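You operate a simulated robot arm through the tools that you are given. There is no shell and no other tool. Be economical: measure what you need, move in short steps, check, and stop when the job is done.

Carry out the task below with a simulated two-armed robot. There is one attempt and no reset: what you move stays moved.

TASK
Brush all three pastries in the holder with sugar water.
Fine: use the yellow brush and stand it back; they stay in their slots. Set down upright: yellow brush. A coat counts when it lies all over at full strength: go over it till it gets no stronger.
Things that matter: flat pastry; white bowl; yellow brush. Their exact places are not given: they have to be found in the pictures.

Only the result counts: the job must be done as asked and must still hold three seconds after the hand-in. Knocking over, shifting, dropping, spilling or breaking anything else fails it.

THE ROBOT
Two 7-joint arms with fingered hands on one trunk, on a base that drives. Base frame: it is fixed to the floor where the robot stands at the start and does not move with it; the origin is under the middle of the robot, x ahead of it, y to its left, z up. Units: cm, degrees, N and s.
The left shoulder is at the start at [7, 14.5, 111.2], the right one opposite. With the tool pointing down near the work surface each hand reaches from about 42 to 80 cm from the robot's upright axis, wherever it stands, measured 20 degrees to its own side. Places, roughly: white bowl (13x13x4 cm) [50, 0, 80]. Payload 3.5 kg a hand.
Tool frame (each hand has its own): the origin (TCP) lies between the finger pads and is the grasp point; the fingertips stand 2.5 cm ahead of it; z points along the fingers, y is the line along which they close. The gripper opens to 8.8 cm. The gripper's body begins 2.9 cm behind the TCP. The gripper is a hand of 4 fingers: y runs from the thumb to the fingers, the wrist lies at [-1.3, -9.7, -16.2] in the tool frame, and closing takes about 1.5 s.
Orientation is that of the tool frame in the base frame, as a unit quaternion [x, y, z, w]. With the fingers straight down and the wrist toward the robot, the tool's x, y and z point along [0, 1, 0], [1, 0, 0] and [0, 0, -1] of the base frame.

THE INTERFACE
- The arms move only by the tool jog_arm. It takes "left_increments", "right_increments" or both (then of equal length, played together; a hand with none holds still); each is text: rows parted by semicolons, each of 7 numbers parted by spaces: the shift along the tool's x, y, z in cm, then the turn, a rotation vector about the tool's x, y, z in degrees, then the finger opening in cm, from 0 to 8.8. In form: dx dy dz rx ry rz grip; .... A call has 1 to 10 rows; each row shifts and turns the commanded pose from where the row before left it, along the tool's axes as they then stand. Each row takes 0.2 s and may step no farther than 5 cm and 8.6 degrees from the row before; otherwise, or with a gripper value out of range, the whole call is refused. A pose out of reach is approached as far as the arm can. The call stops where the force on the tool passes 40 N (or 10 N more than at its start, if that is more) or the arm is blocked; 0.2 s more then pass. The fingers move at their own pace (about 4.5 cm/s each) and stop on an object; they squeeze with about 34 N. The grip force told is the motor's: it shows also when the fingers shut on nothing. Time passes only in rows, and 0.2 s behind the last, so rows that do not move let the fingers close. The reply holds the time, the measured pose of the TCP, the force on the tool along the base axes, the opening and the grip force, in the units named above and with some noise, with the torque about the TCP (base axes, N m) and any sound that the robot's microphone picked up, and new pictures: "pictures" is both (left out), scene, wrist or none (wrist: the cameras of the hands that moved).
- Cameras (640 x 400 px; columns grow to the right, rows downward): "scene" is now at [12.71, -3.49, 141.73]; the picture's right is [-0.42, -0.91, 0.00], its down [-0.63, 0.29, -0.72] and it looks along [0.65, -0.30, -0.70] (base axes); focal length 255 px, centre (320, 200). "left" rides on the left gripper at [-6.4, -8.3, -9.8] in its tool frame; the picture's right is [-0.62, -0.37, 0.69], its down [0.71, -0.63, 0.30] and it looks along [0.32, 0.68, 0.65] (tool axes); focal length 265 px, centre (320, 200). "right" rides on the right gripper at [6.4, -8.3, -9.8] in its tool frame; the picture's right is [-0.62, 0.37, -0.69], its down [-0.71, -0.63, 0.30] and it looks along [-0.32, 0.68, 0.65] (tool axes); focal length 265 px, centre (320, 200).
- lift_body(by): slides the trunk up (or, below 0, down) by that many cm; the arms and the scene camera ride with it, the base frame stays. It gives what a move gives, with no picture.
- base_move(legs): drives the robot by 1 to 6 legs, each [ahead, left, turn to the left] in cm, cm and degrees, along the robot's own axes; the way and the turn of a leg run together, so that a leg with both is an arc; at most 150 cm and 180 degrees a leg. The arms and the cameras ride along, it lands a little off, and it stops where it bumps. It gives what a move gives, and a new picture of the scene camera.
- set_grasp(shape, hand): the hand has 4 fingers and takes this shape, open, in about a second: jaw (thumb against the fingers, like two jaws); tri (thumb and two fingers); tip (a fingertip pinch); poke (one finger out to press); point (the index stretched); flat (the hand flat); cup (the hand cupped); fist (a fist). The gripper value then closes the fingers along that shape, each until it touches; the sizes above hold for jaw. It gives what a move gives, with no picture.
- turn_head(pan, tilt): turns the head with the scene camera to pan (to the left, within 86 degrees either way) and tilt (down, from -29 to 69), counted from straight ahead of the robot. It gives what a move gives, and a new picture of the scene camera.
- point_at(camera, pixels): there is no depth. For up to 12 entries [column, row, z] of the newest picture of that camera ("zoom" is the newest enlarged one), the place [x, y] in the base frame at which the ray of that pixel passes the height z, good to about 0.2 cm. It takes no simulated time.
- close_up(camera, box): a new picture of the part [left, top, right, bottom] of that camera's present view, enlarged. It takes no simulated time.
- finish_job(): hands the job in; it is judged then, once.

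Work in short steps. Measure before you move; look again where a grasp or a placing could have gone wrong, and mend it. You have 80 turns and 260 pictures in all, those below and enlarged ones among them. Open the grippers and draw the arms clear of the work before you hand the job in, unless the task says otherwise; then end with one line.

The tools are called as name(argument=value, ...) on one line, values as JSON. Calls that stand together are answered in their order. jog_arm: Moves the arms, as the interface text tells. Its arguments: {"type":"object","properties":{"left_increments":{"type":"string"},"right_increments":{"type":"string"},"pictures":{"type":"string","enum":["both","scene","wrist","none"]}},"required":[]} The other tools are called the same way: lift_body (by) slides the trunk up or down; set_grasp (shape, hand) gives the hand a shape; base_move (legs) drives the base; turn_head (pan, tilt) turns the head that bears the scene camera; point_at (camera, pixels) gives the place at which the rays of pixels pass given heights; close_up (camera, box) takes an enlarged picture of a part of a camera's view; finish_job () hands the job in.

At the start:

```text
time: 0.0
left_ee_pos: [52.52, 3.4, 112.22]
left_orientation: [0.707, 0.707, 0.0, 0.0]
left_force: [0.5, -0.4, -0.2]
left_ft_torque: [0.02, 0.01, -0.03]
left_grip_width: 8.75
left_finger_force: 0.2
left_shape: jaw
right_ee_pos: [41.26, -36.11, 121.41]
right_orientation: [0.707, 0.707, 0.0, 0.0]
right_force: [0.3, 0.5, 0.1]
right_ft_torque: [-0.01, 0.0, 0.02]
right_grip_width: 8.76
right_finger_force: 0.0
right_shape: jaw
trunk travel left (down, up): [-67.5, 16.5]
robot x, y, heading: [-0.02, -0.03, 0.2]
head pan, tilt: [-24.8, 44.2]
```

scene: 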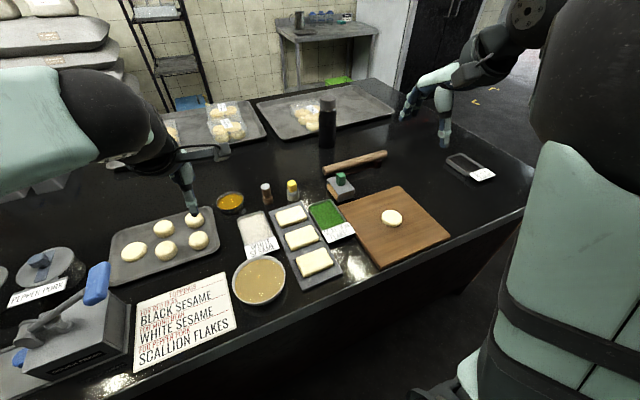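
right: 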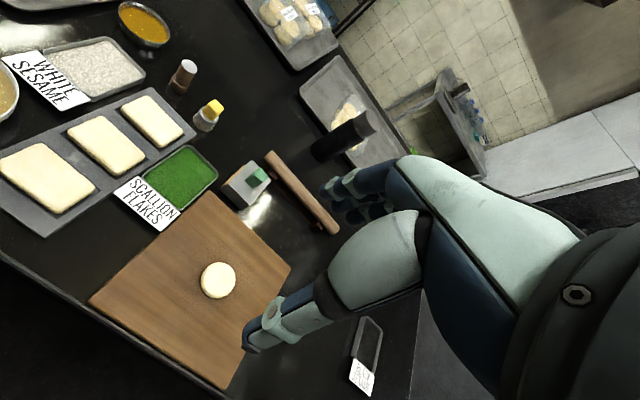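
left: 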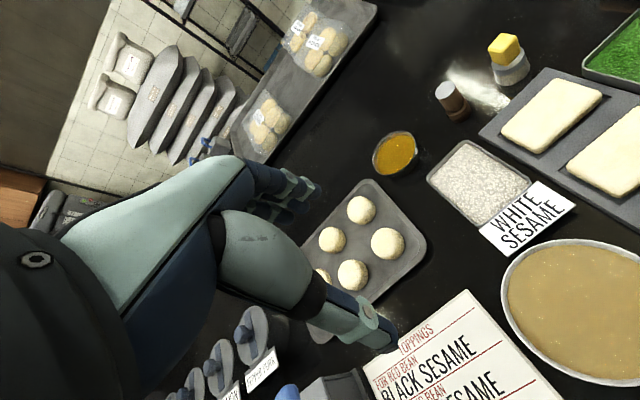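

The scene shows a tray with three flat pastries near (300,240), a bowl at (260,280) and a yellow-capped thing at (292,190). I enlarge those areas.

close_up(camera="scene", box=[210, 160, 370, 310])

close_up(camera="left", box=[420, 20, 640, 160])

close_up(camera="right", box=[120, 40, 300, 220])

point_at(camera="scene", pixels=[[260, 280, 83], [292, 197, 83], [292, 183, 90], [292, 216, 84], [300, 237, 84], [314, 262, 84], [267, 202, 83], [341, 195, 83]])

```text
2.67 times, centred on (290, 235) of scene
```

zoom: 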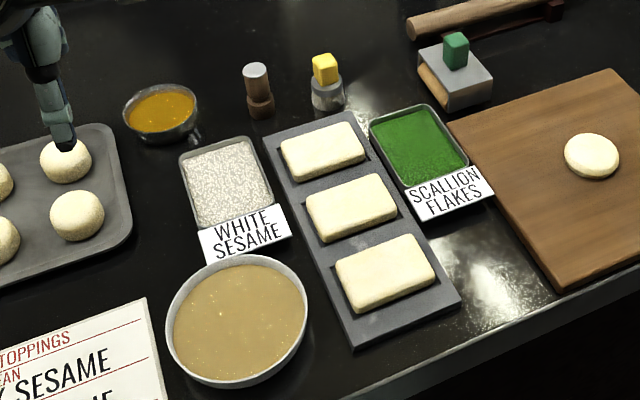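

```text
2.86 times, centred on (530, 90) of left
```

zoom: 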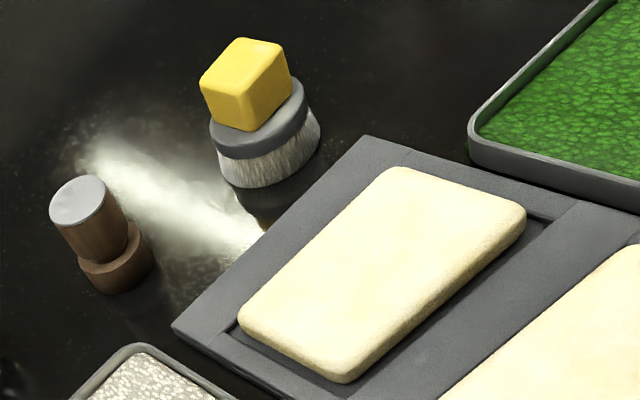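

```text
2.22 times, centred on (210, 130) of right
```

zoom: 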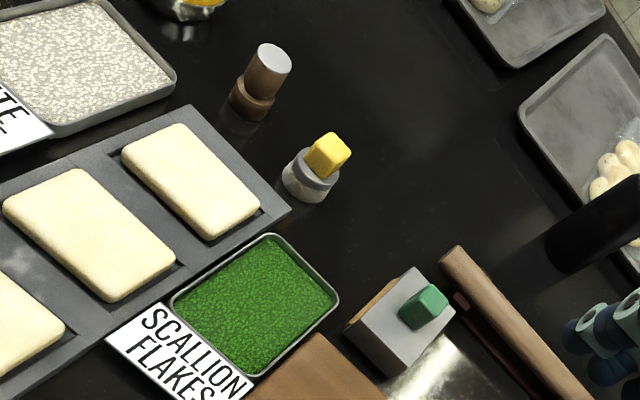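

```text
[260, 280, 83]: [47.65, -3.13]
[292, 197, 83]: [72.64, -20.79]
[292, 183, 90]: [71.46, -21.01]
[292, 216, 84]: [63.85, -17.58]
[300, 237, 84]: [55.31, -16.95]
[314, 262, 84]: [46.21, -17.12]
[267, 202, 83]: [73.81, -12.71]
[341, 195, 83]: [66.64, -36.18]
```

The yellow brush is a round bristle pad with a yellow block on top. I triangulate its block, base and the pastry tops with the left and right cameras.

point_at(camera="left", pixels=[[513, 80, 83], [513, 80, 81], [506, 48, 86], [506, 48, 88], [506, 48, 90], [553, 115, 83], [553, 115, 85], [463, 115, 83]])

point_at(camera="right", pixels=[[206, 124, 83], [206, 124, 81], [214, 109, 86], [214, 109, 88], [214, 109, 90], [152, 121, 83], [152, 121, 85], [185, 79, 83]])

close_up(camera="right", box=[0, 60, 220, 240])

close_up(camera="scene", box=[270, 165, 310, 205])

```text
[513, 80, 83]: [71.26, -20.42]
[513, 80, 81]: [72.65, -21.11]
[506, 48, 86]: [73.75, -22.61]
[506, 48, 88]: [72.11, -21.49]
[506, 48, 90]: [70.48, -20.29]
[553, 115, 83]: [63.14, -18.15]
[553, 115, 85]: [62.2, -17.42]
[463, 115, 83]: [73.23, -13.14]
```

```text
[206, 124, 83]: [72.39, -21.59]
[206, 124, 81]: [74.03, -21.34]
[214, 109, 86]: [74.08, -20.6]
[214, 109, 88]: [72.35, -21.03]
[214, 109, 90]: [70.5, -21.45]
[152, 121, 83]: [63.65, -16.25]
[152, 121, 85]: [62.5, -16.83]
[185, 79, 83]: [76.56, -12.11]
```

```text
2.22 times, centred on (110, 150) of right
```

zoom: 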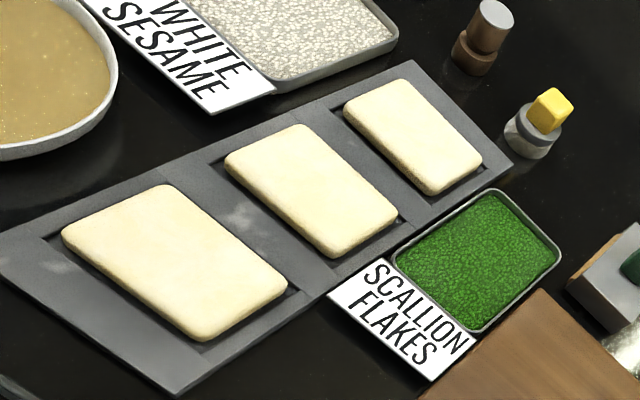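

```text
10.00 times, centred on (290, 185) of scene
```

zoom: 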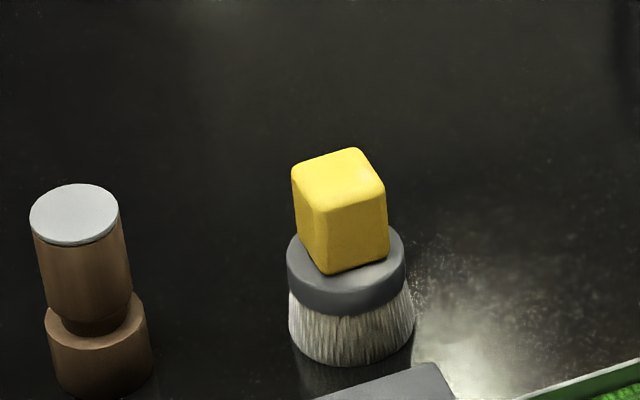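

I measure the brush and pastry corners in the zoom picture with heights.

point_at(camera="zoom", pixels=[[338, 180, 90], [338, 180, 91], [348, 238, 87], [290, 168, 90], [355, 147, 90], [386, 190, 90], [328, 212, 90], [352, 345, 83], [290, 340, 83], [412, 328, 83], [350, 366, 83]])

turn_head(pan=-17, tilt=55)

close_up(camera="scene", box=[240, 100, 400, 260])

```text
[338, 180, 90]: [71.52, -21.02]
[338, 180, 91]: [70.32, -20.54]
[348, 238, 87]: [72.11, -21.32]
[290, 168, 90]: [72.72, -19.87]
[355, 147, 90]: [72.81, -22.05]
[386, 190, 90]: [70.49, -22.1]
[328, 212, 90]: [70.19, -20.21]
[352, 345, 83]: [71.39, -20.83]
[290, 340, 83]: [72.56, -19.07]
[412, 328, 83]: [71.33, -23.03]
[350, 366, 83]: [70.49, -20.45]
```

```text
time: 0.7
left_ee_pos: [52.59, 3.41, 112.38]
left_orientation: [0.707, 0.707, 0.0, 0.0]
left_force: [-0.3, -1.0, -0.3]
left_ft_torque: [-0.04, 0.01, 0.04]
left_grip_width: 8.75
left_finger_force: 0.1
left_shape: jaw
right_ee_pos: [41.32, -36.25, 121.46]
right_orientation: [0.707, 0.707, 0.0, 0.0]
right_force: [0.2, 0.0, -0.1]
right_ft_torque: [-0.01, -0.01, 0.01]
right_grip_width: 8.76
right_finger_force: 0.0
right_shape: jaw
trunk travel left (down, up): [-67.5, 16.5]
robot x, y, heading: [-0.24, -0.08, -0.1]
head pan, tilt: [-17.0, 55.0]
```

scene: 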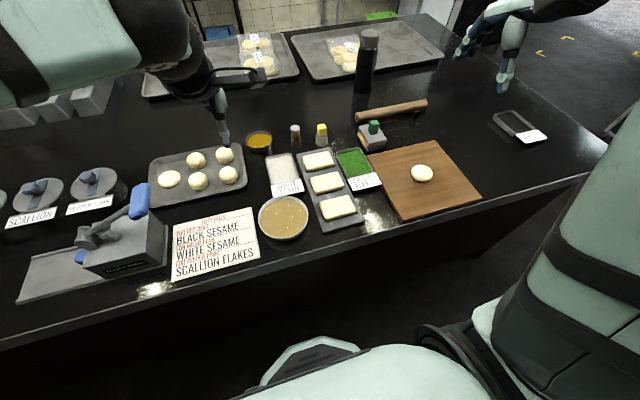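

```text
2.50 times, centred on (320, 180) of scene
```

zoom: 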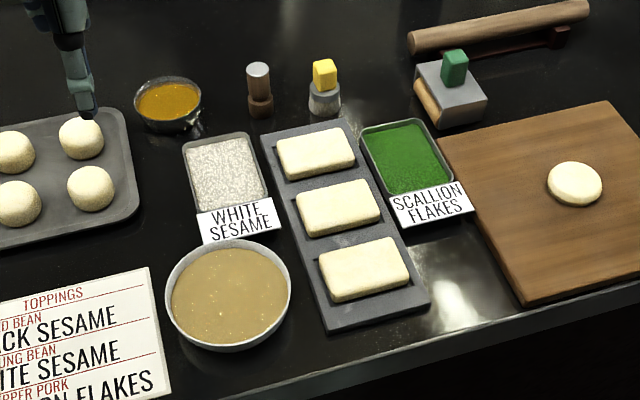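

The brush block is at about (71.5,-21.1), top near z 90. I bring the right hand above it at z≈101 while moving the left arm off to the left.

jog_arm(right_increments="1.68 3.35 2.2 0 0 0 8.8;1.68 3.35 2.2 0 0 0 8.8;1.68 3.35 2.2 0 0 0 8.8;1.68 3.35 2.2 0 0 0 8.8;1.68 3.35 2.2 0 0 0 8.8;1.68 3.35 2.2 0 0 0 8.8;1.68 3.35 2.2 0 0 0 8.8;1.68 3.35 2.2 0 0 0 8.8;1.68 3.35 2.2 0 0 0 8.8;0 0 0 0 0 0 8.8", left_increments="2.5 -1 -0.5 0 0 0 8.8;2.5 -1 -0.5 0 0 0 8.8;2.5 -1 -0.5 0 0 0 8.8;2.5 -1 -0.5 0 0 0 8.8;2.5 -1 -0.5 0 0 0 8.8;2.5 -1 -0.5 0 0 0 8.8;2.5 -1 -0.5 0 0 0 8.8;2.5 -1 -0.5 0 0 0 8.8;2.5 -1 -0.5 0 0 0 8.8;0 0 0 0 0 0 8.8")

```text
time: 2.9
left_ee_pos: [43.34, 25.86, 116.82]
left_orientation: [0.707, 0.707, 0.0, 0.001]
left_force: [-1.3, 0.2, -0.8]
left_ft_torque: [0.02, -0.05, 0.0]
left_grip_width: 8.75
left_finger_force: 0.1
left_shape: jaw
right_ee_pos: [71.32, -21.25, 101.6]
right_orientation: [0.708, 0.706, 0.0, -0.001]
right_force: [-0.8, -0.4, 0.0]
right_ft_torque: [0.0, -0.03, -0.01]
right_grip_width: 8.75
right_finger_force: 0.0
right_shape: jaw
trunk travel left (down, up): [-67.5, 16.5]
robot x, y, heading: [-0.07, -0.16, 0.0]
head pan, tilt: [-17.0, 55.0]
```

scene: 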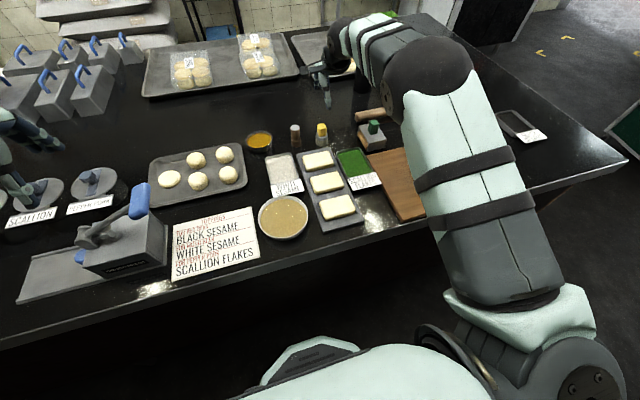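
right: 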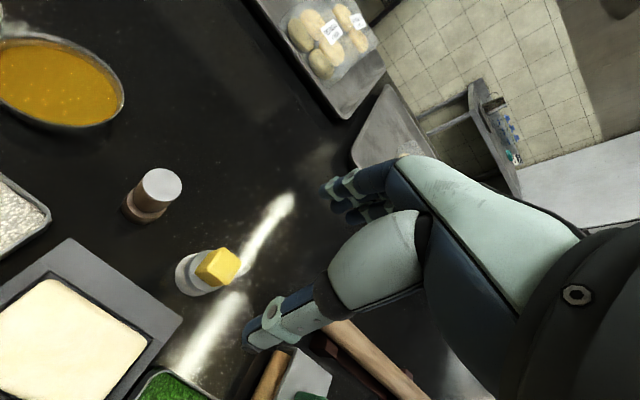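
left: 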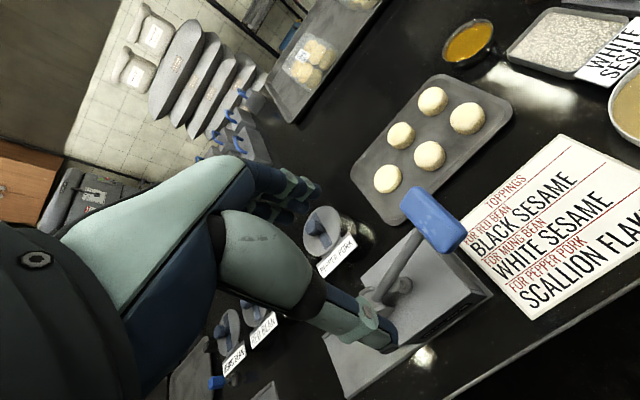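

I triangulate the block using the right and scene zooms now the view is closer.

close_up(camera="right", box=[160, 230, 260, 310])

close_up(camera="scene", box=[300, 115, 340, 155])

```text
5.00 times, centred on (210, 270) of right
```

zoom: 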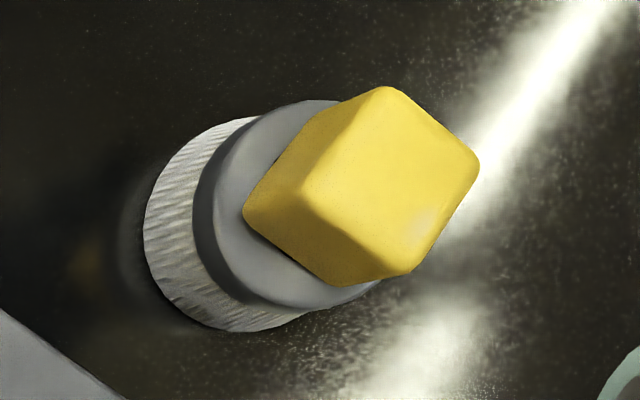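

```text
10.00 times, centred on (320, 135) of scene
```

zoom: 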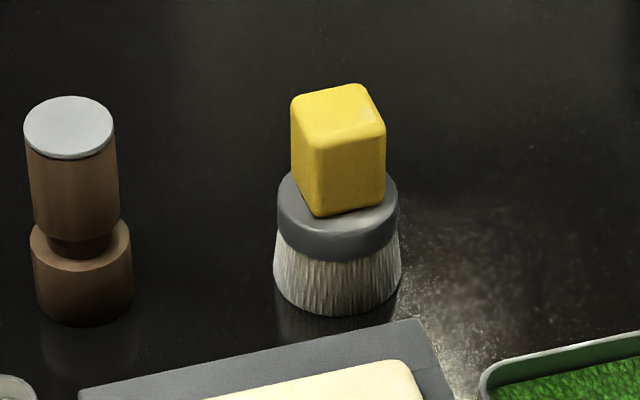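

I intersect the rays of the same corners from both cameras.

point_at(camera="right", pixels=[[222, 247.6, 90], [241.6, 263, 90], [227.6, 285, 90], [207, 269, 90], [224.6, 266, 90], [224.6, 266, 91], [224.6, 266, 89], [195, 273, 87], [215, 287, 87], [195, 273, 88]])

point_at(camera="zoom", pixels=[[291, 97, 90], [360, 84, 90], [385, 125, 90], [316, 140, 90], [338, 112, 90], [338, 112, 91], [338, 112, 89], [318, 213, 87], [318, 213, 88], [385, 200, 87], [337, 295, 83]])

```text
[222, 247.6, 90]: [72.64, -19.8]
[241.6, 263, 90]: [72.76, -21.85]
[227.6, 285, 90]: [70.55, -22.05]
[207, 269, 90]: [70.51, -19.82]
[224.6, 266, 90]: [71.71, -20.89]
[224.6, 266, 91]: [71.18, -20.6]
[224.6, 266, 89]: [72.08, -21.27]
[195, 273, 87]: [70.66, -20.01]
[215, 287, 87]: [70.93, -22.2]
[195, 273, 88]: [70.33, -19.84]
```

```text
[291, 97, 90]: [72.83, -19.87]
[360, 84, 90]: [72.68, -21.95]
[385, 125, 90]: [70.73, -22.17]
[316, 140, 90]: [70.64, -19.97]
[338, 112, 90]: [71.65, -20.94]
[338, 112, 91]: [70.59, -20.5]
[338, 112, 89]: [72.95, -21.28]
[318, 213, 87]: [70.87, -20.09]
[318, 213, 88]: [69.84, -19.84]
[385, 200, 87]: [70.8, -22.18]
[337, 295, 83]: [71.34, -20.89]
```

Both cameras agree: block top z≈90, centre (71.7,-20.95), 2.15 cm square, bottom ≈87.2. I descend to TCP z≈90 with tips just above the ferrule.

jog_arm(right_increments="0.3 0.36 2 0 0 0 7;0 0 3 0 0 0 7;0 0 3 0 0 0 7;0 0 2 0 0 0 7;0 0 1.6 0 0 0 7;0 0 0 0 0 0 7;0 0 0 0 0 0 7")

close_up(camera="right", box=[180, 160, 420, 380])

close_up(camera="scene", box=[280, 80, 400, 180])

```text
time: 4.5
left_ee_pos: [43.65, 25.87, 116.75]
left_orientation: [0.707, 0.707, 0.0, 0.0]
left_force: [-0.3, 0.3, 0.5]
left_ft_torque: [0.05, -0.04, -0.06]
left_grip_width: 8.78
left_finger_force: 0.1
left_shape: jaw
right_ee_pos: [71.79, -20.96, 90.02]
right_orientation: [0.707, 0.707, 0.0, -0.001]
right_force: [-0.4, -0.9, 0.1]
right_ft_torque: [-0.02, -0.01, -0.04]
right_grip_width: 7.02
right_finger_force: 0.1
right_shape: jaw
trunk travel left (down, up): [-67.5, 16.5]
robot x, y, heading: [0.05, -0.21, -0.3]
head pan, tilt: [-17.0, 55.0]
```

scene: 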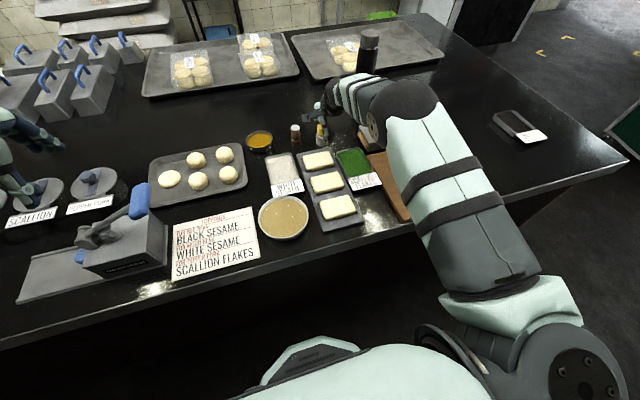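
right: 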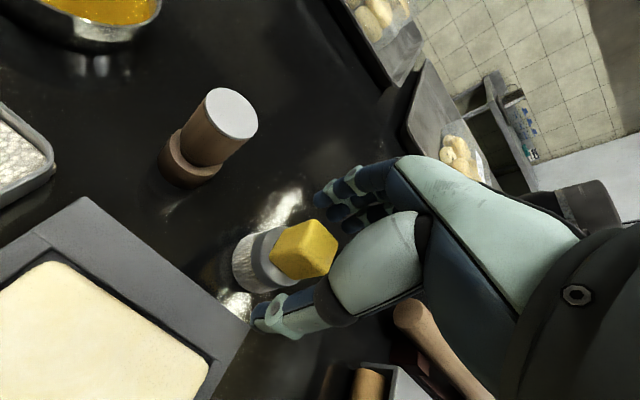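

```text
1.82 times, centred on (300, 270) of right
```

zoom: 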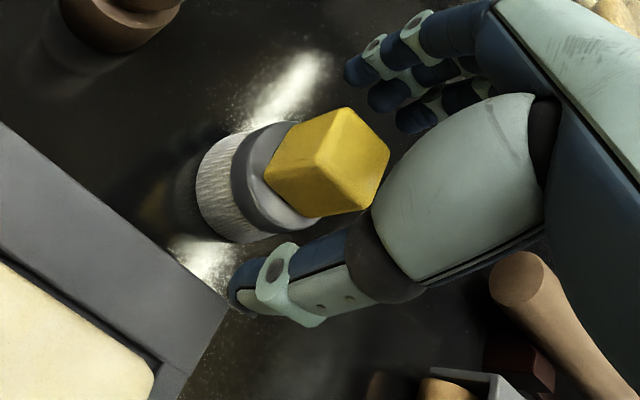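

```text
4.00 times, centred on (340, 130) of scene
```

zoom: 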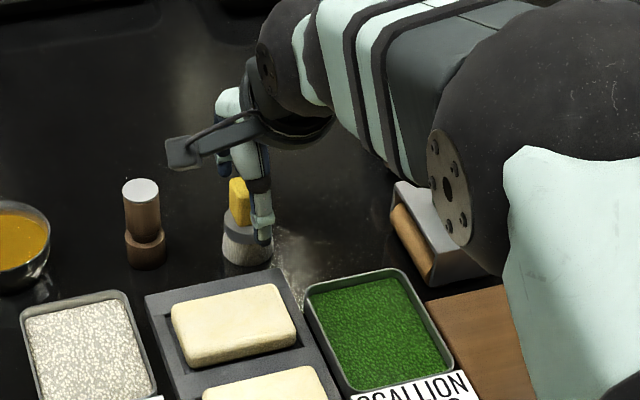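

The block lies between thumb and fingers with no contact; I close the hand.

jog_arm(right_increments="0 0 0 0 0 0 4;0 0 0 0 0 0 2;0 0 0 0 0 0 0;0 0 0 0 0 0 0;0 0 0 0 0 0 0;0 0 0 0 0 0 0;0 0 0 0 0 0 0;0 0 0 0 0 0 0")

close_up(camera="right", box=[180, 160, 420, 380])

```text
time: 6.3
left_ee_pos: [43.48, 25.95, 116.65]
left_orientation: [0.707, 0.707, -0.001, 0.0]
left_force: [0.2, 0.0, 1.3]
left_ft_torque: [0.0, 0.02, -0.03]
left_grip_width: 8.77
left_finger_force: 0.1
left_shape: jaw
right_ee_pos: [71.86, -20.96, 90.13]
right_orientation: [0.708, 0.707, 0.001, 0.001]
right_force: [-0.8, 0.0, -0.4]
right_ft_torque: [0.03, -0.04, 0.0]
right_grip_width: 2.0
right_finger_force: 34.0
right_shape: jaw
trunk travel left (down, up): [-67.5, 16.5]
robot x, y, heading: [-0.3, -0.11, 0.0]
head pan, tilt: [-17.0, 55.0]
```

scene: 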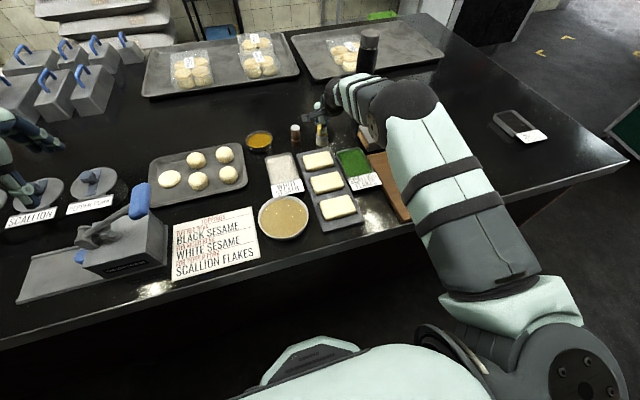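
right: 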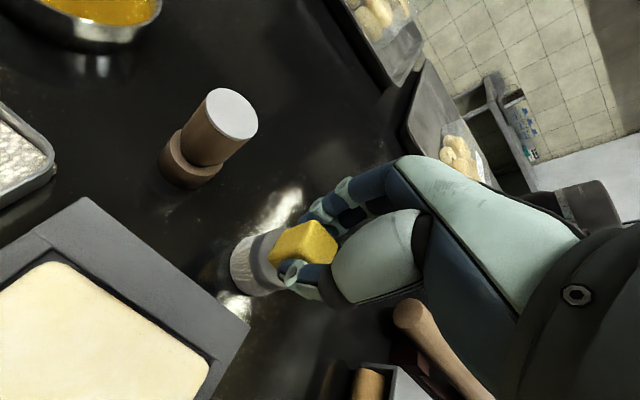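

```text
1.82 times, centred on (300, 270) of right
```

zoom: 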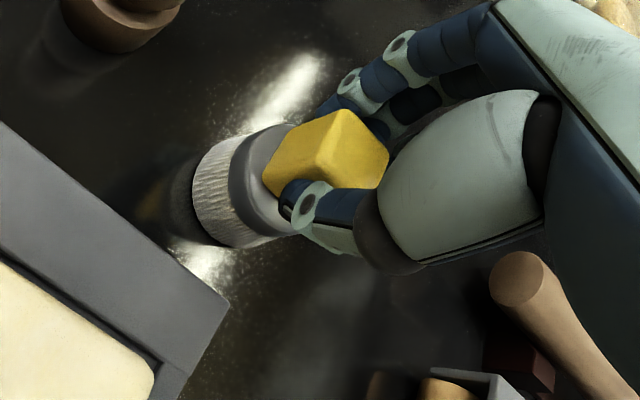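

Gripped at 2.0 cm, brush bottom is 7 cm below the TCP. I lift 10 cm and look.

jog_arm(right_increments="0 0 -1 0 0 0 0;0 0 -3 0 0 0 0;0 0 -4 0 0 0 0;0 0 -4 0 0 0 0;0 0 0 0 0 0 0")

close_up(camera="right", box=[180, 160, 420, 380])

close_up(camera="scene", box=[250, 135, 370, 245])

```text
time: 7.5
left_ee_pos: [43.61, 25.9, 116.65]
left_orientation: [0.707, 0.707, -0.001, 0.0]
left_force: [1.3, -0.1, 0.9]
left_ft_torque: [-0.01, -0.01, 0.01]
left_grip_width: 8.78
left_finger_force: 0.0
left_shape: jaw
right_ee_pos: [71.82, -20.78, 101.98]
right_orientation: [0.707, 0.707, -0.001, -0.001]
right_force: [0.8, -0.3, -1.8]
right_ft_torque: [0.01, -0.01, -0.04]
right_grip_width: 1.99
right_finger_force: 33.9
right_shape: jaw
trunk travel left (down, up): [-67.5, 16.5]
robot x, y, heading: [0.28, 0.26, 0.1]
head pan, tilt: [-17.0, 55.0]
```

scene: 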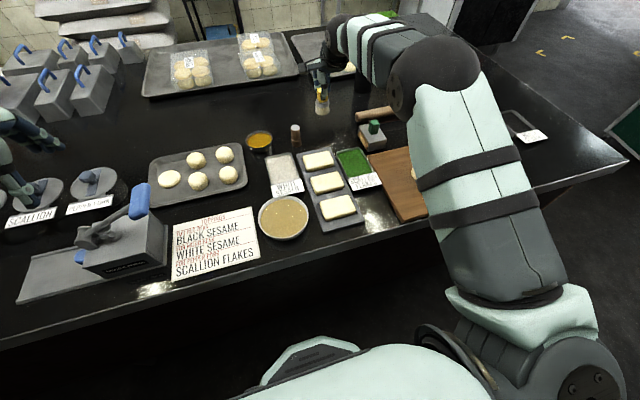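
right: 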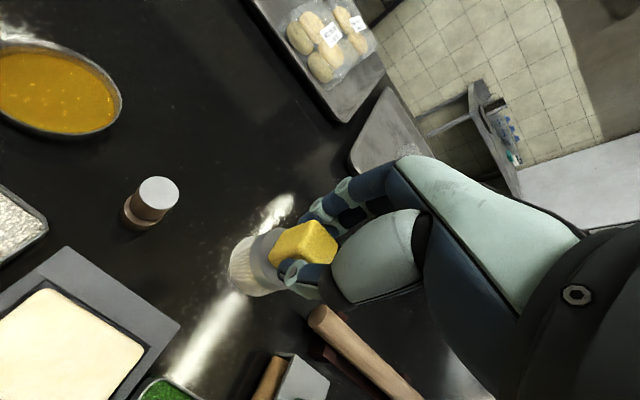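

```text
1.82 times, centred on (300, 270) of right
```

zoom: 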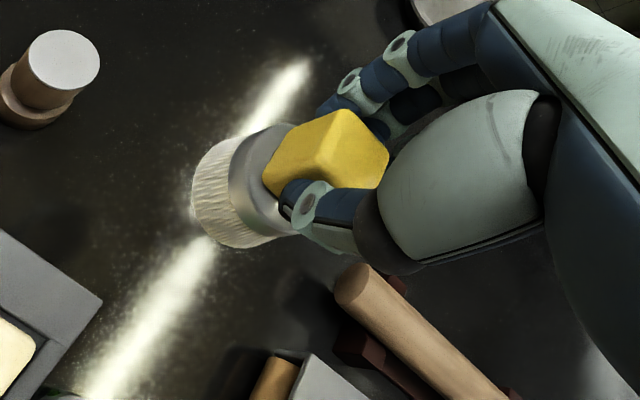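

```text
3.64 times, centred on (310, 190) of scene
```

zoom: 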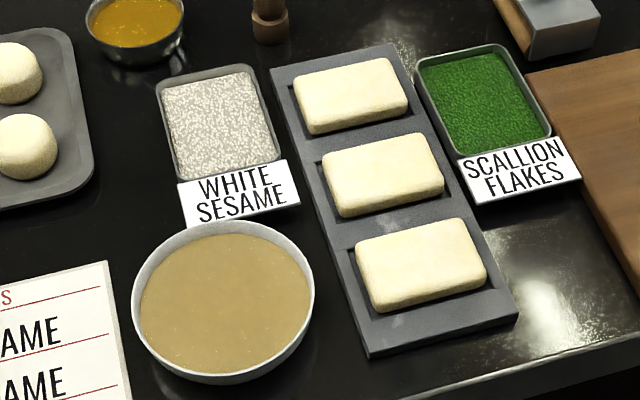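

I measure pastry tops' corners at z 85.5 and the bowl rim at z 87 in this zoom.

point_at(camera="zoom", pixels=[[295, 80, 85.5], [388, 58, 85.5], [408, 98, 85.5], [310, 125, 85.5], [322, 157, 85.5], [420, 134, 85.5], [444, 179, 85.5], [339, 206, 85.5], [356, 245, 85.5], [462, 220, 85.5], [487, 270, 85.5], [376, 301, 85.5]])

point_at(camera="zoom", pixels=[[132, 305, 87], [314, 290, 87], [225, 222, 87], [205, 378, 87], [140, 310, 86], [308, 290, 86], [228, 236, 86], [210, 374, 86], [270, 70, 83], [400, 45, 84], [370, 356, 83], [518, 315, 83]])

```text
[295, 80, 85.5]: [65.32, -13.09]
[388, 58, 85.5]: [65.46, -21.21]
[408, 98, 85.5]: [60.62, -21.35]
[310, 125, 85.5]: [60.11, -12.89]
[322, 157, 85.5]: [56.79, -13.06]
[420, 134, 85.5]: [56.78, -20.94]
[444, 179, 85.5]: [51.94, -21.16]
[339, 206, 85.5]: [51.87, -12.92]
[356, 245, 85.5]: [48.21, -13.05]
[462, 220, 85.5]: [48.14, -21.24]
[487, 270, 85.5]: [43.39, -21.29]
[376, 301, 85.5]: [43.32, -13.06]
```

```text
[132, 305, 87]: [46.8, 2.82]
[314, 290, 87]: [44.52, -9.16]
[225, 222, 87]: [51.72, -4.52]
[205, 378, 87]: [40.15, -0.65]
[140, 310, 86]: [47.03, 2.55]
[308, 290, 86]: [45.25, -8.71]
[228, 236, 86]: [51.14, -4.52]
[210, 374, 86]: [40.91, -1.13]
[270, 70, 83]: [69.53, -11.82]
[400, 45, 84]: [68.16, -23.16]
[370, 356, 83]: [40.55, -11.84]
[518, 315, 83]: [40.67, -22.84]
```

Pastries are axis-aligned: x centres 62.8, 54.35, 45.75, y from -12.9 to -21.2; the bowl is centred near (45.8,-3). I carry the brush over the bowl at the same height.

jog_arm(right_increments="2.54 -3.71 0 0 0 0 0;2.54 -3.71 0 0 0 0 0;2.54 -3.71 0 0 0 0 0;2.54 -3.71 0 0 0 0 0;2.54 -3.71 0 0 0 0 0;2.54 -3.71 0 0 0 0 0;2.54 -3.71 0 0 0 0 0;0 0 0 0 0 0 0;0 0 0 0 0 0 0")

turn_head(pan=-8, tilt=62)

```text
time: 9.5
left_ee_pos: [43.56, 25.82, 116.69]
left_orientation: [0.707, 0.707, 0.0, 0.0]
left_force: [-0.6, 0.1, 0.6]
left_ft_torque: [-0.01, 0.01, 0.0]
left_grip_width: 8.76
left_finger_force: 0.0
left_shape: jaw
right_ee_pos: [45.78, -3.1, 102.06]
right_orientation: [0.707, 0.707, 0.001, 0.0]
right_force: [0.7, 0.5, 0.2]
right_ft_torque: [-0.02, 0.0, 0.05]
right_grip_width: 2.0
right_finger_force: 34.3
right_shape: jaw
trunk travel left (down, up): [-67.5, 16.5]
robot x, y, heading: [-0.09, 0.12, 0.1]
head pan, tilt: [-17.0, 55.0]
```

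scene: 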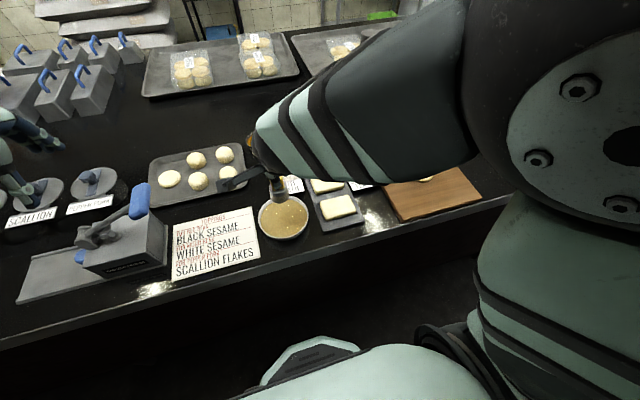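
right: 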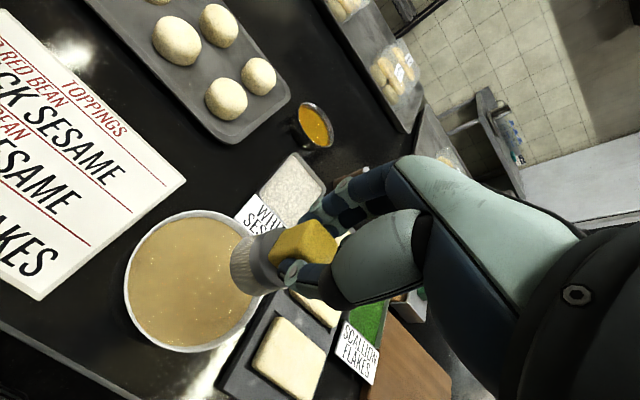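

```text
time: 10.2
left_ee_pos: [43.63, 25.95, 116.76]
left_orientation: [0.708, 0.706, -0.001, 0.0]
left_force: [0.4, -0.2, -0.4]
left_ft_torque: [0.03, -0.02, -0.02]
left_grip_width: 8.76
left_finger_force: 0.0
left_shape: jaw
right_ee_pos: [45.79, -3.12, 102.04]
right_orientation: [0.707, 0.707, 0.0, 0.0]
right_force: [-0.4, 0.1, -1.4]
right_ft_torque: [0.0, -0.02, 0.02]
right_grip_width: 2.0
right_finger_force: 34.6
right_shape: jaw
trunk travel left (down, up): [-67.5, 16.5]
robot x, y, heading: [-0.02, -0.1, 0.1]
head pan, tilt: [-8.0, 62.0]
```

scene: 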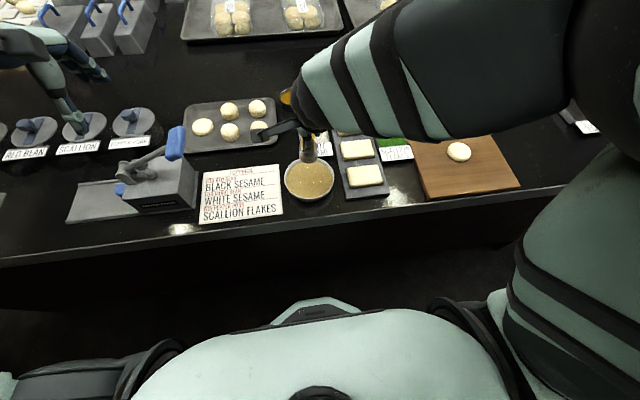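

I confirm the bowl's centre and rim height with the right camera and the new scene view.

close_up(camera="scene", box=[270, 130, 350, 210])

point_at(camera="right", pixels=[[124, 284, 87], [258, 312, 87], [197, 211, 87], [185, 352, 87], [125, 270, 87], [124, 284, 86]])

```text
5.00 times, centred on (310, 170) of scene
```

zoom: 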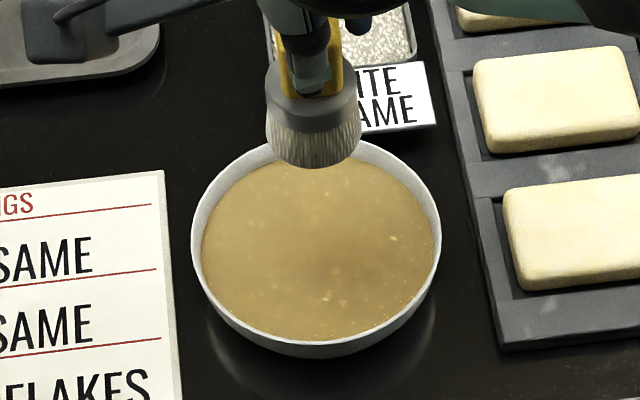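

```text
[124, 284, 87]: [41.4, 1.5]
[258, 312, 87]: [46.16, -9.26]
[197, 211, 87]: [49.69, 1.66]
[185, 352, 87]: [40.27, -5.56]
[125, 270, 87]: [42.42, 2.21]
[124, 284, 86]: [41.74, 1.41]
```

The bowl centre (45.6,-3.1) and rim ~87 hold. I lower slowly so the bristles go about 1 cm into the liquid (TCP z≈92).

jog_arm(right_increments="0 0 3 0 0 0 0;0 0 3 0 0 0 0;0 0 2 0 0 0 0;0 0 1 0 0 0 0;0 0 0.5 0 0 0 0;0 0 0.5 0 0 0 0;0 0 0 0 0 0 0;0 0 0 0 0 0 0")

close_up(camera="scene", box=[270, 130, 350, 210])

close_up(camera="right", box=[120, 180, 360, 380])

```text
time: 12.0
left_ee_pos: [43.63, 25.98, 116.75]
left_orientation: [0.707, 0.707, 0.0, 0.0]
left_force: [0.1, 0.4, 0.4]
left_ft_torque: [-0.01, 0.03, 0.01]
left_grip_width: 8.76
left_finger_force: 0.1
left_shape: jaw
right_ee_pos: [46.27, -3.01, 93.12]
right_orientation: [0.712, 0.702, 0.014, -0.005]
right_force: [0.1, 0.0, 0.0]
right_ft_torque: [0.0, 0.0, 0.02]
right_grip_width: 2.02
right_finger_force: 33.8
right_shape: jaw
trunk travel left (down, up): [-67.5, 16.5]
robot x, y, heading: [-0.05, -0.3, -0.2]
head pan, tilt: [-8.0, 62.0]
```

scene: 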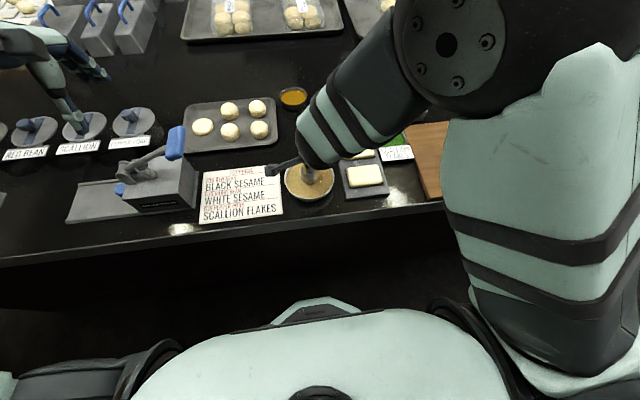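
right: 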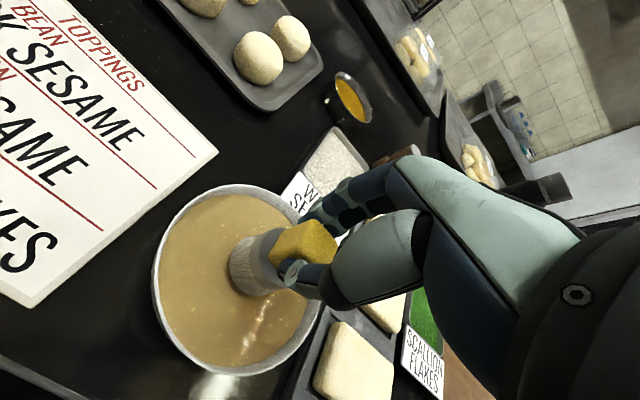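

```text
5.00 times, centred on (310, 170) of scene
```

zoom: 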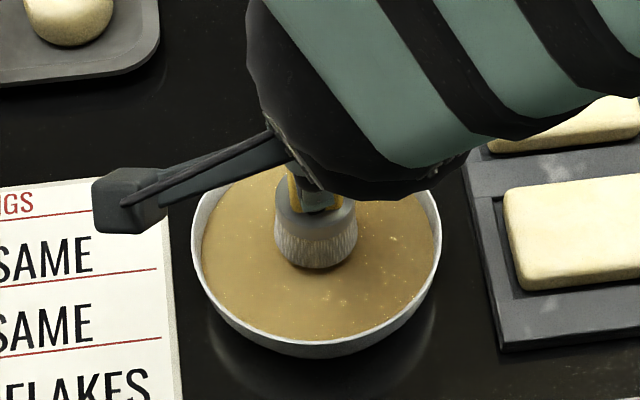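

```text
2.00 times, centred on (240, 280) of right
```

zoom: 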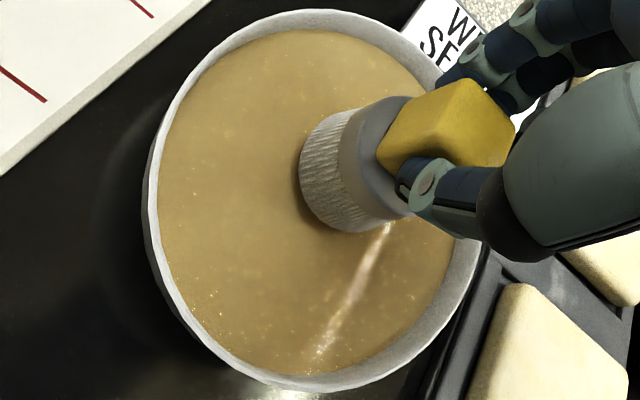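

The arm hit its inner reach limit (z 93.1, hand tilting). I raise the brush, shift it 4 cm forward over the bowl, then drive the base back 8 cm so that it remains over the bowl.

jog_arm(right_increments="0 0 -2 0 0 0 0;0 0 -3 0 0 0 0;0 0 -3 0 0 0 0;0 0 -2 0 0 0 0;0 2 0 0 0 0 0;0 1.6 0 0 0 0 0;0 0 0 0 0 0 0;0 0 0 0 0 0 0", pictures="none")

base_move(legs=[[-8, 0, 0]])

```text
time: 13.8
left_ee_pos: [43.6, 25.91, 116.71]
left_orientation: [0.708, 0.707, 0.0, 0.0]
left_force: [0.5, -0.5, 0.4]
left_ft_torque: [0.03, 0.04, -0.01]
left_grip_width: 8.78
left_finger_force: 0.0
left_shape: jaw
right_ee_pos: [49.48, -3.1, 102.06]
right_orientation: [0.707, 0.707, 0.0, 0.0]
right_force: [-0.1, -0.3, -0.5]
right_ft_torque: [0.04, 0.0, -0.01]
right_grip_width: 1.96
right_finger_force: 34.5
right_shape: jaw
trunk travel left (down, up): [-67.5, 16.5]
robot x, y, heading: [0.15, -0.37, -0.2]
head pan, tilt: [-8.0, 62.0]
```

```text
time: 14.9
left_ee_pos: [35.87, 25.95, 116.7]
left_orientation: [0.706, 0.708, -0.001, -0.001]
left_force: [0.1, 0.0, 0.0]
left_ft_torque: [0.0, -0.03, -0.01]
left_grip_width: 8.73
left_finger_force: 0.0
left_shape: jaw
right_ee_pos: [41.72, -3.02, 102.1]
right_orientation: [0.707, 0.707, -0.001, -0.001]
right_force: [-0.2, -0.6, -0.9]
right_ft_torque: [-0.01, 0.0, -0.04]
right_grip_width: 2.0
right_finger_force: 33.9
right_shape: jaw
trunk travel left (down, up): [-67.5, 16.5]
robot x, y, heading: [-7.76, -0.24, 0.2]
head pan, tilt: [-8.0, 62.0]
```

scene: 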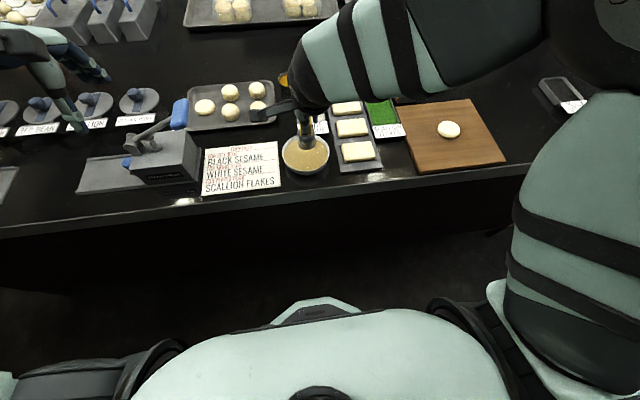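

Base is 7.8 cm back and hand at (41.7,-3.0). I go forward 3.9 cm and dip again.

jog_arm(right_increments="0 2 0 0 0 0 0;0 1.9 2 0 0 0 0;0 0 3 0 0 0 0;0 0 2 0 0 0 0;0 0 1.5 0 0 0 0;0 0 1 0 0 0 0;0 0 0.6 0 0 0 0;0 0 0.2 0 0 0 0;0 0 0 0 0 0 0;0 0 0 0 0 0 0")

close_up(camera="right", box=[120, 180, 360, 380])

```text
time: 17.1
left_ee_pos: [35.38, 25.98, 116.82]
left_orientation: [0.707, 0.708, 0.001, 0.001]
left_force: [1.3, 0.6, 0.1]
left_ft_torque: [0.02, 0.05, 0.01]
left_grip_width: 8.75
left_finger_force: 0.2
left_shape: jaw
right_ee_pos: [45.4, -3.02, 92.25]
right_orientation: [0.707, 0.707, 0.003, 0.002]
right_force: [3.1, -1.0, 27.4]
right_ft_torque: [-0.03, -0.22, 0.04]
right_grip_width: 2.17
right_finger_force: 34.2
right_shape: jaw
trunk travel left (down, up): [-67.5, 16.5]
robot x, y, heading: [-7.81, -0.05, 0.4]
head pan, tilt: [-8.0, 62.0]
```

scene: 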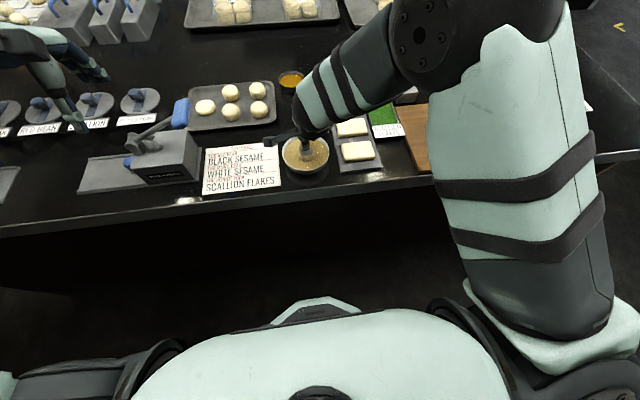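
right: 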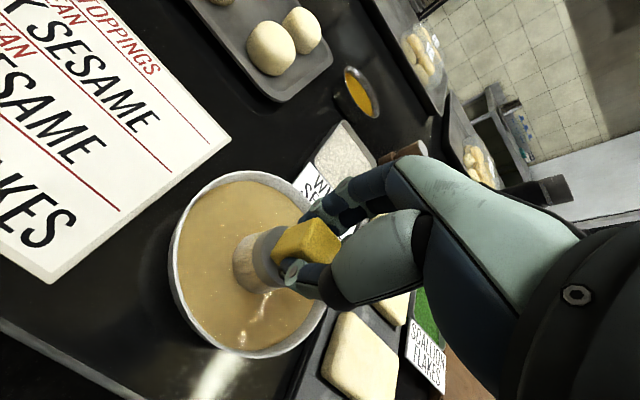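

```text
2.00 times, centred on (240, 280) of right
```

zoom: 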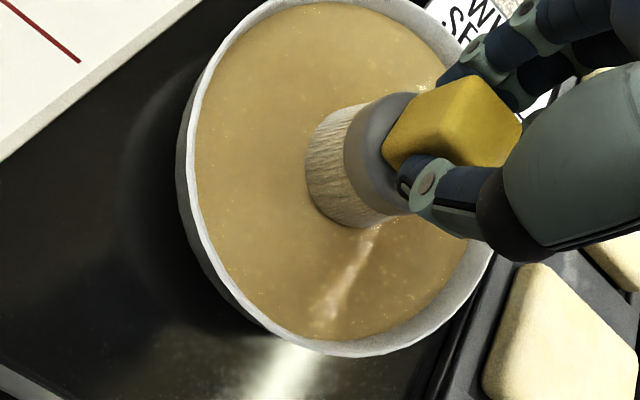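

27 N upward shows the brush on the bowl's bottom, and the bristles have taken on the wash colour. I lift straight up and check the grip.

jog_arm(right_increments="0 0 -0.5 0 0 0 0;0 0 -0.5 0 0 0 0;0 0 -1 0 0 0 0;0 0 -2 0 0 0 0;0 0 -2 0 0 0 0;0 0 -2 0 0 0 0;0 0 0 0 0 0 0;0 0 0 0 0 0 0")

close_up(camera="right", box=[120, 180, 360, 380])

close_up(camera="scene", box=[260, 80, 400, 200])

```text
time: 18.9
left_ee_pos: [35.58, 25.91, 116.78]
left_orientation: [0.707, 0.707, -0.001, -0.001]
left_force: [0.6, -0.1, -0.6]
left_ft_torque: [0.0, -0.02, 0.01]
left_grip_width: 8.74
left_finger_force: 0.0
left_shape: jaw
right_ee_pos: [45.41, -2.99, 99.78]
right_orientation: [0.707, 0.707, 0.0, -0.001]
right_force: [0.8, 0.6, -0.6]
right_ft_torque: [0.0, 0.01, 0.02]
right_grip_width: 2.12
right_finger_force: 34.2
right_shape: jaw
trunk travel left (down, up): [-67.5, 16.5]
robot x, y, heading: [-8.07, 0.25, 0.0]
head pan, tilt: [-8.0, 62.0]
```

scene: 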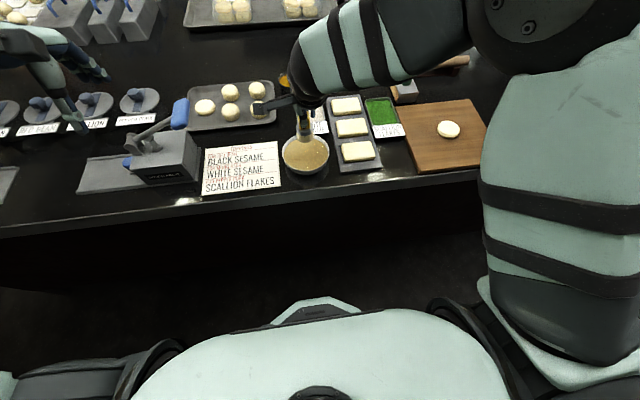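
right: 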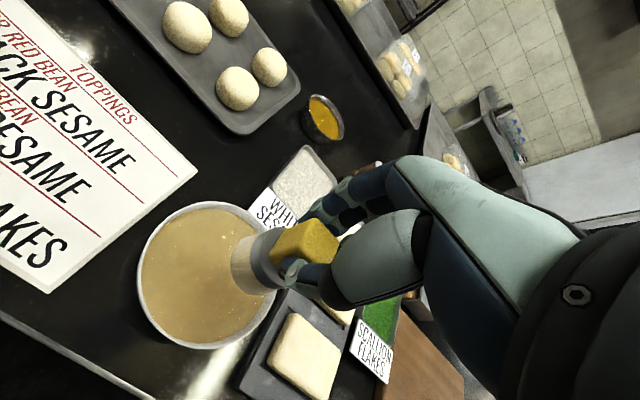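

```text
2.00 times, centred on (240, 280) of right
```

zoom: 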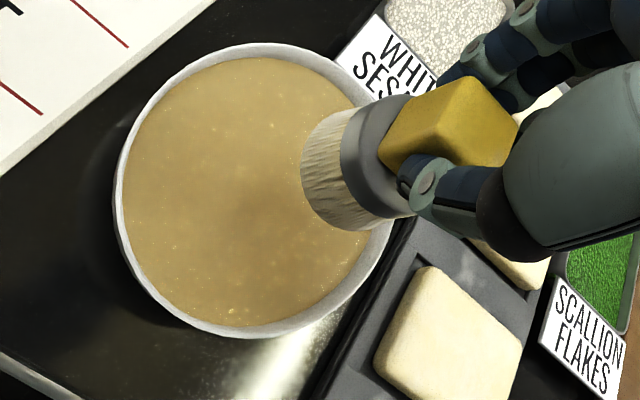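

```text
3.33 times, centred on (330, 140) of scene
```

zoom: 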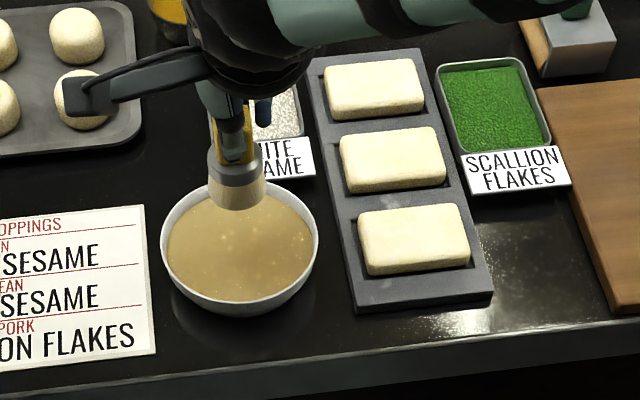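

The brush is wet and straight. I move over the near pastry (45.8,-17.1) and lower to just above its top.

jog_arm(right_increments="-3.5 0.1 0 0 0 0 0;-3.5 0.1 0 0 0 0 0;-3.5 0.1 0 0 0 0 0;-3.6 0.05 0 0 0 0 0;0 0 2 0 0 0 0;0 0 2 0 0 0 0;0 0 2 0 0 0 0;0 0 0 0 0 0 0;0 0 0 0 0 0 0")

close_up(camera="scene", box=[300, 80, 420, 190])

close_up(camera="right", box=[120, 180, 360, 380])

```text
time: 20.9
left_ee_pos: [35.51, 25.95, 116.7]
left_orientation: [0.707, 0.707, 0.001, 0.0]
left_force: [-0.8, -0.1, -0.5]
left_ft_torque: [-0.02, -0.03, 0.0]
left_grip_width: 8.77
left_finger_force: 0.1
left_shape: jaw
right_ee_pos: [45.59, -17.17, 93.82]
right_orientation: [0.707, 0.707, 0.0, 0.001]
right_force: [-0.1, -0.3, -1.3]
right_ft_torque: [0.0, -0.02, -0.01]
right_grip_width: 2.1
right_finger_force: 34.4
right_shape: jaw
trunk travel left (down, up): [-67.5, 16.5]
robot x, y, heading: [-8.07, 0.08, -0.1]
head pan, tilt: [-8.0, 62.0]
```

scene: 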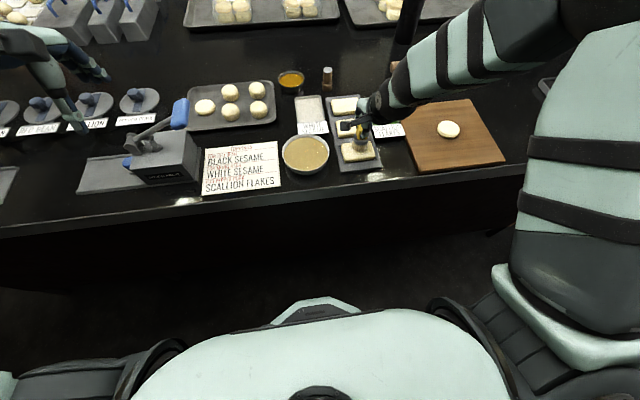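
right: 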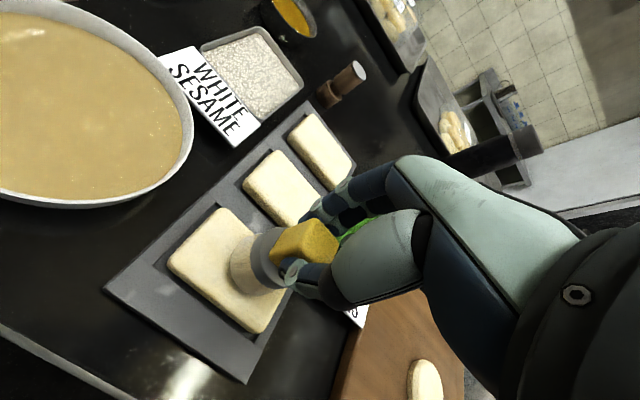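

```text
3.64 times, centred on (360, 135) of scene
```

zoom: 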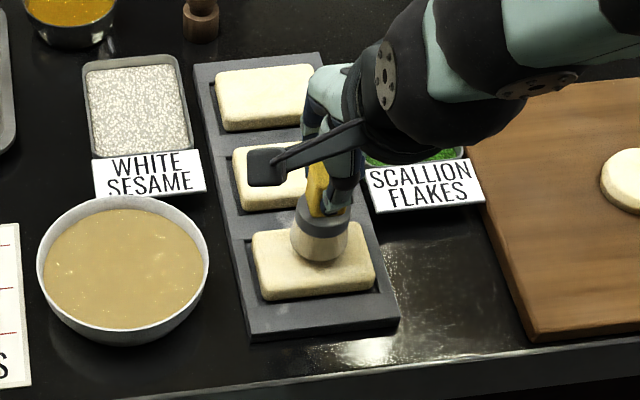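

```text
2.00 times, centred on (240, 280) of right
```

zoom: 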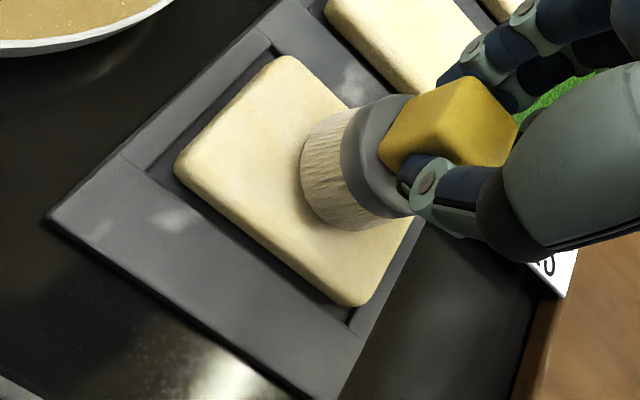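

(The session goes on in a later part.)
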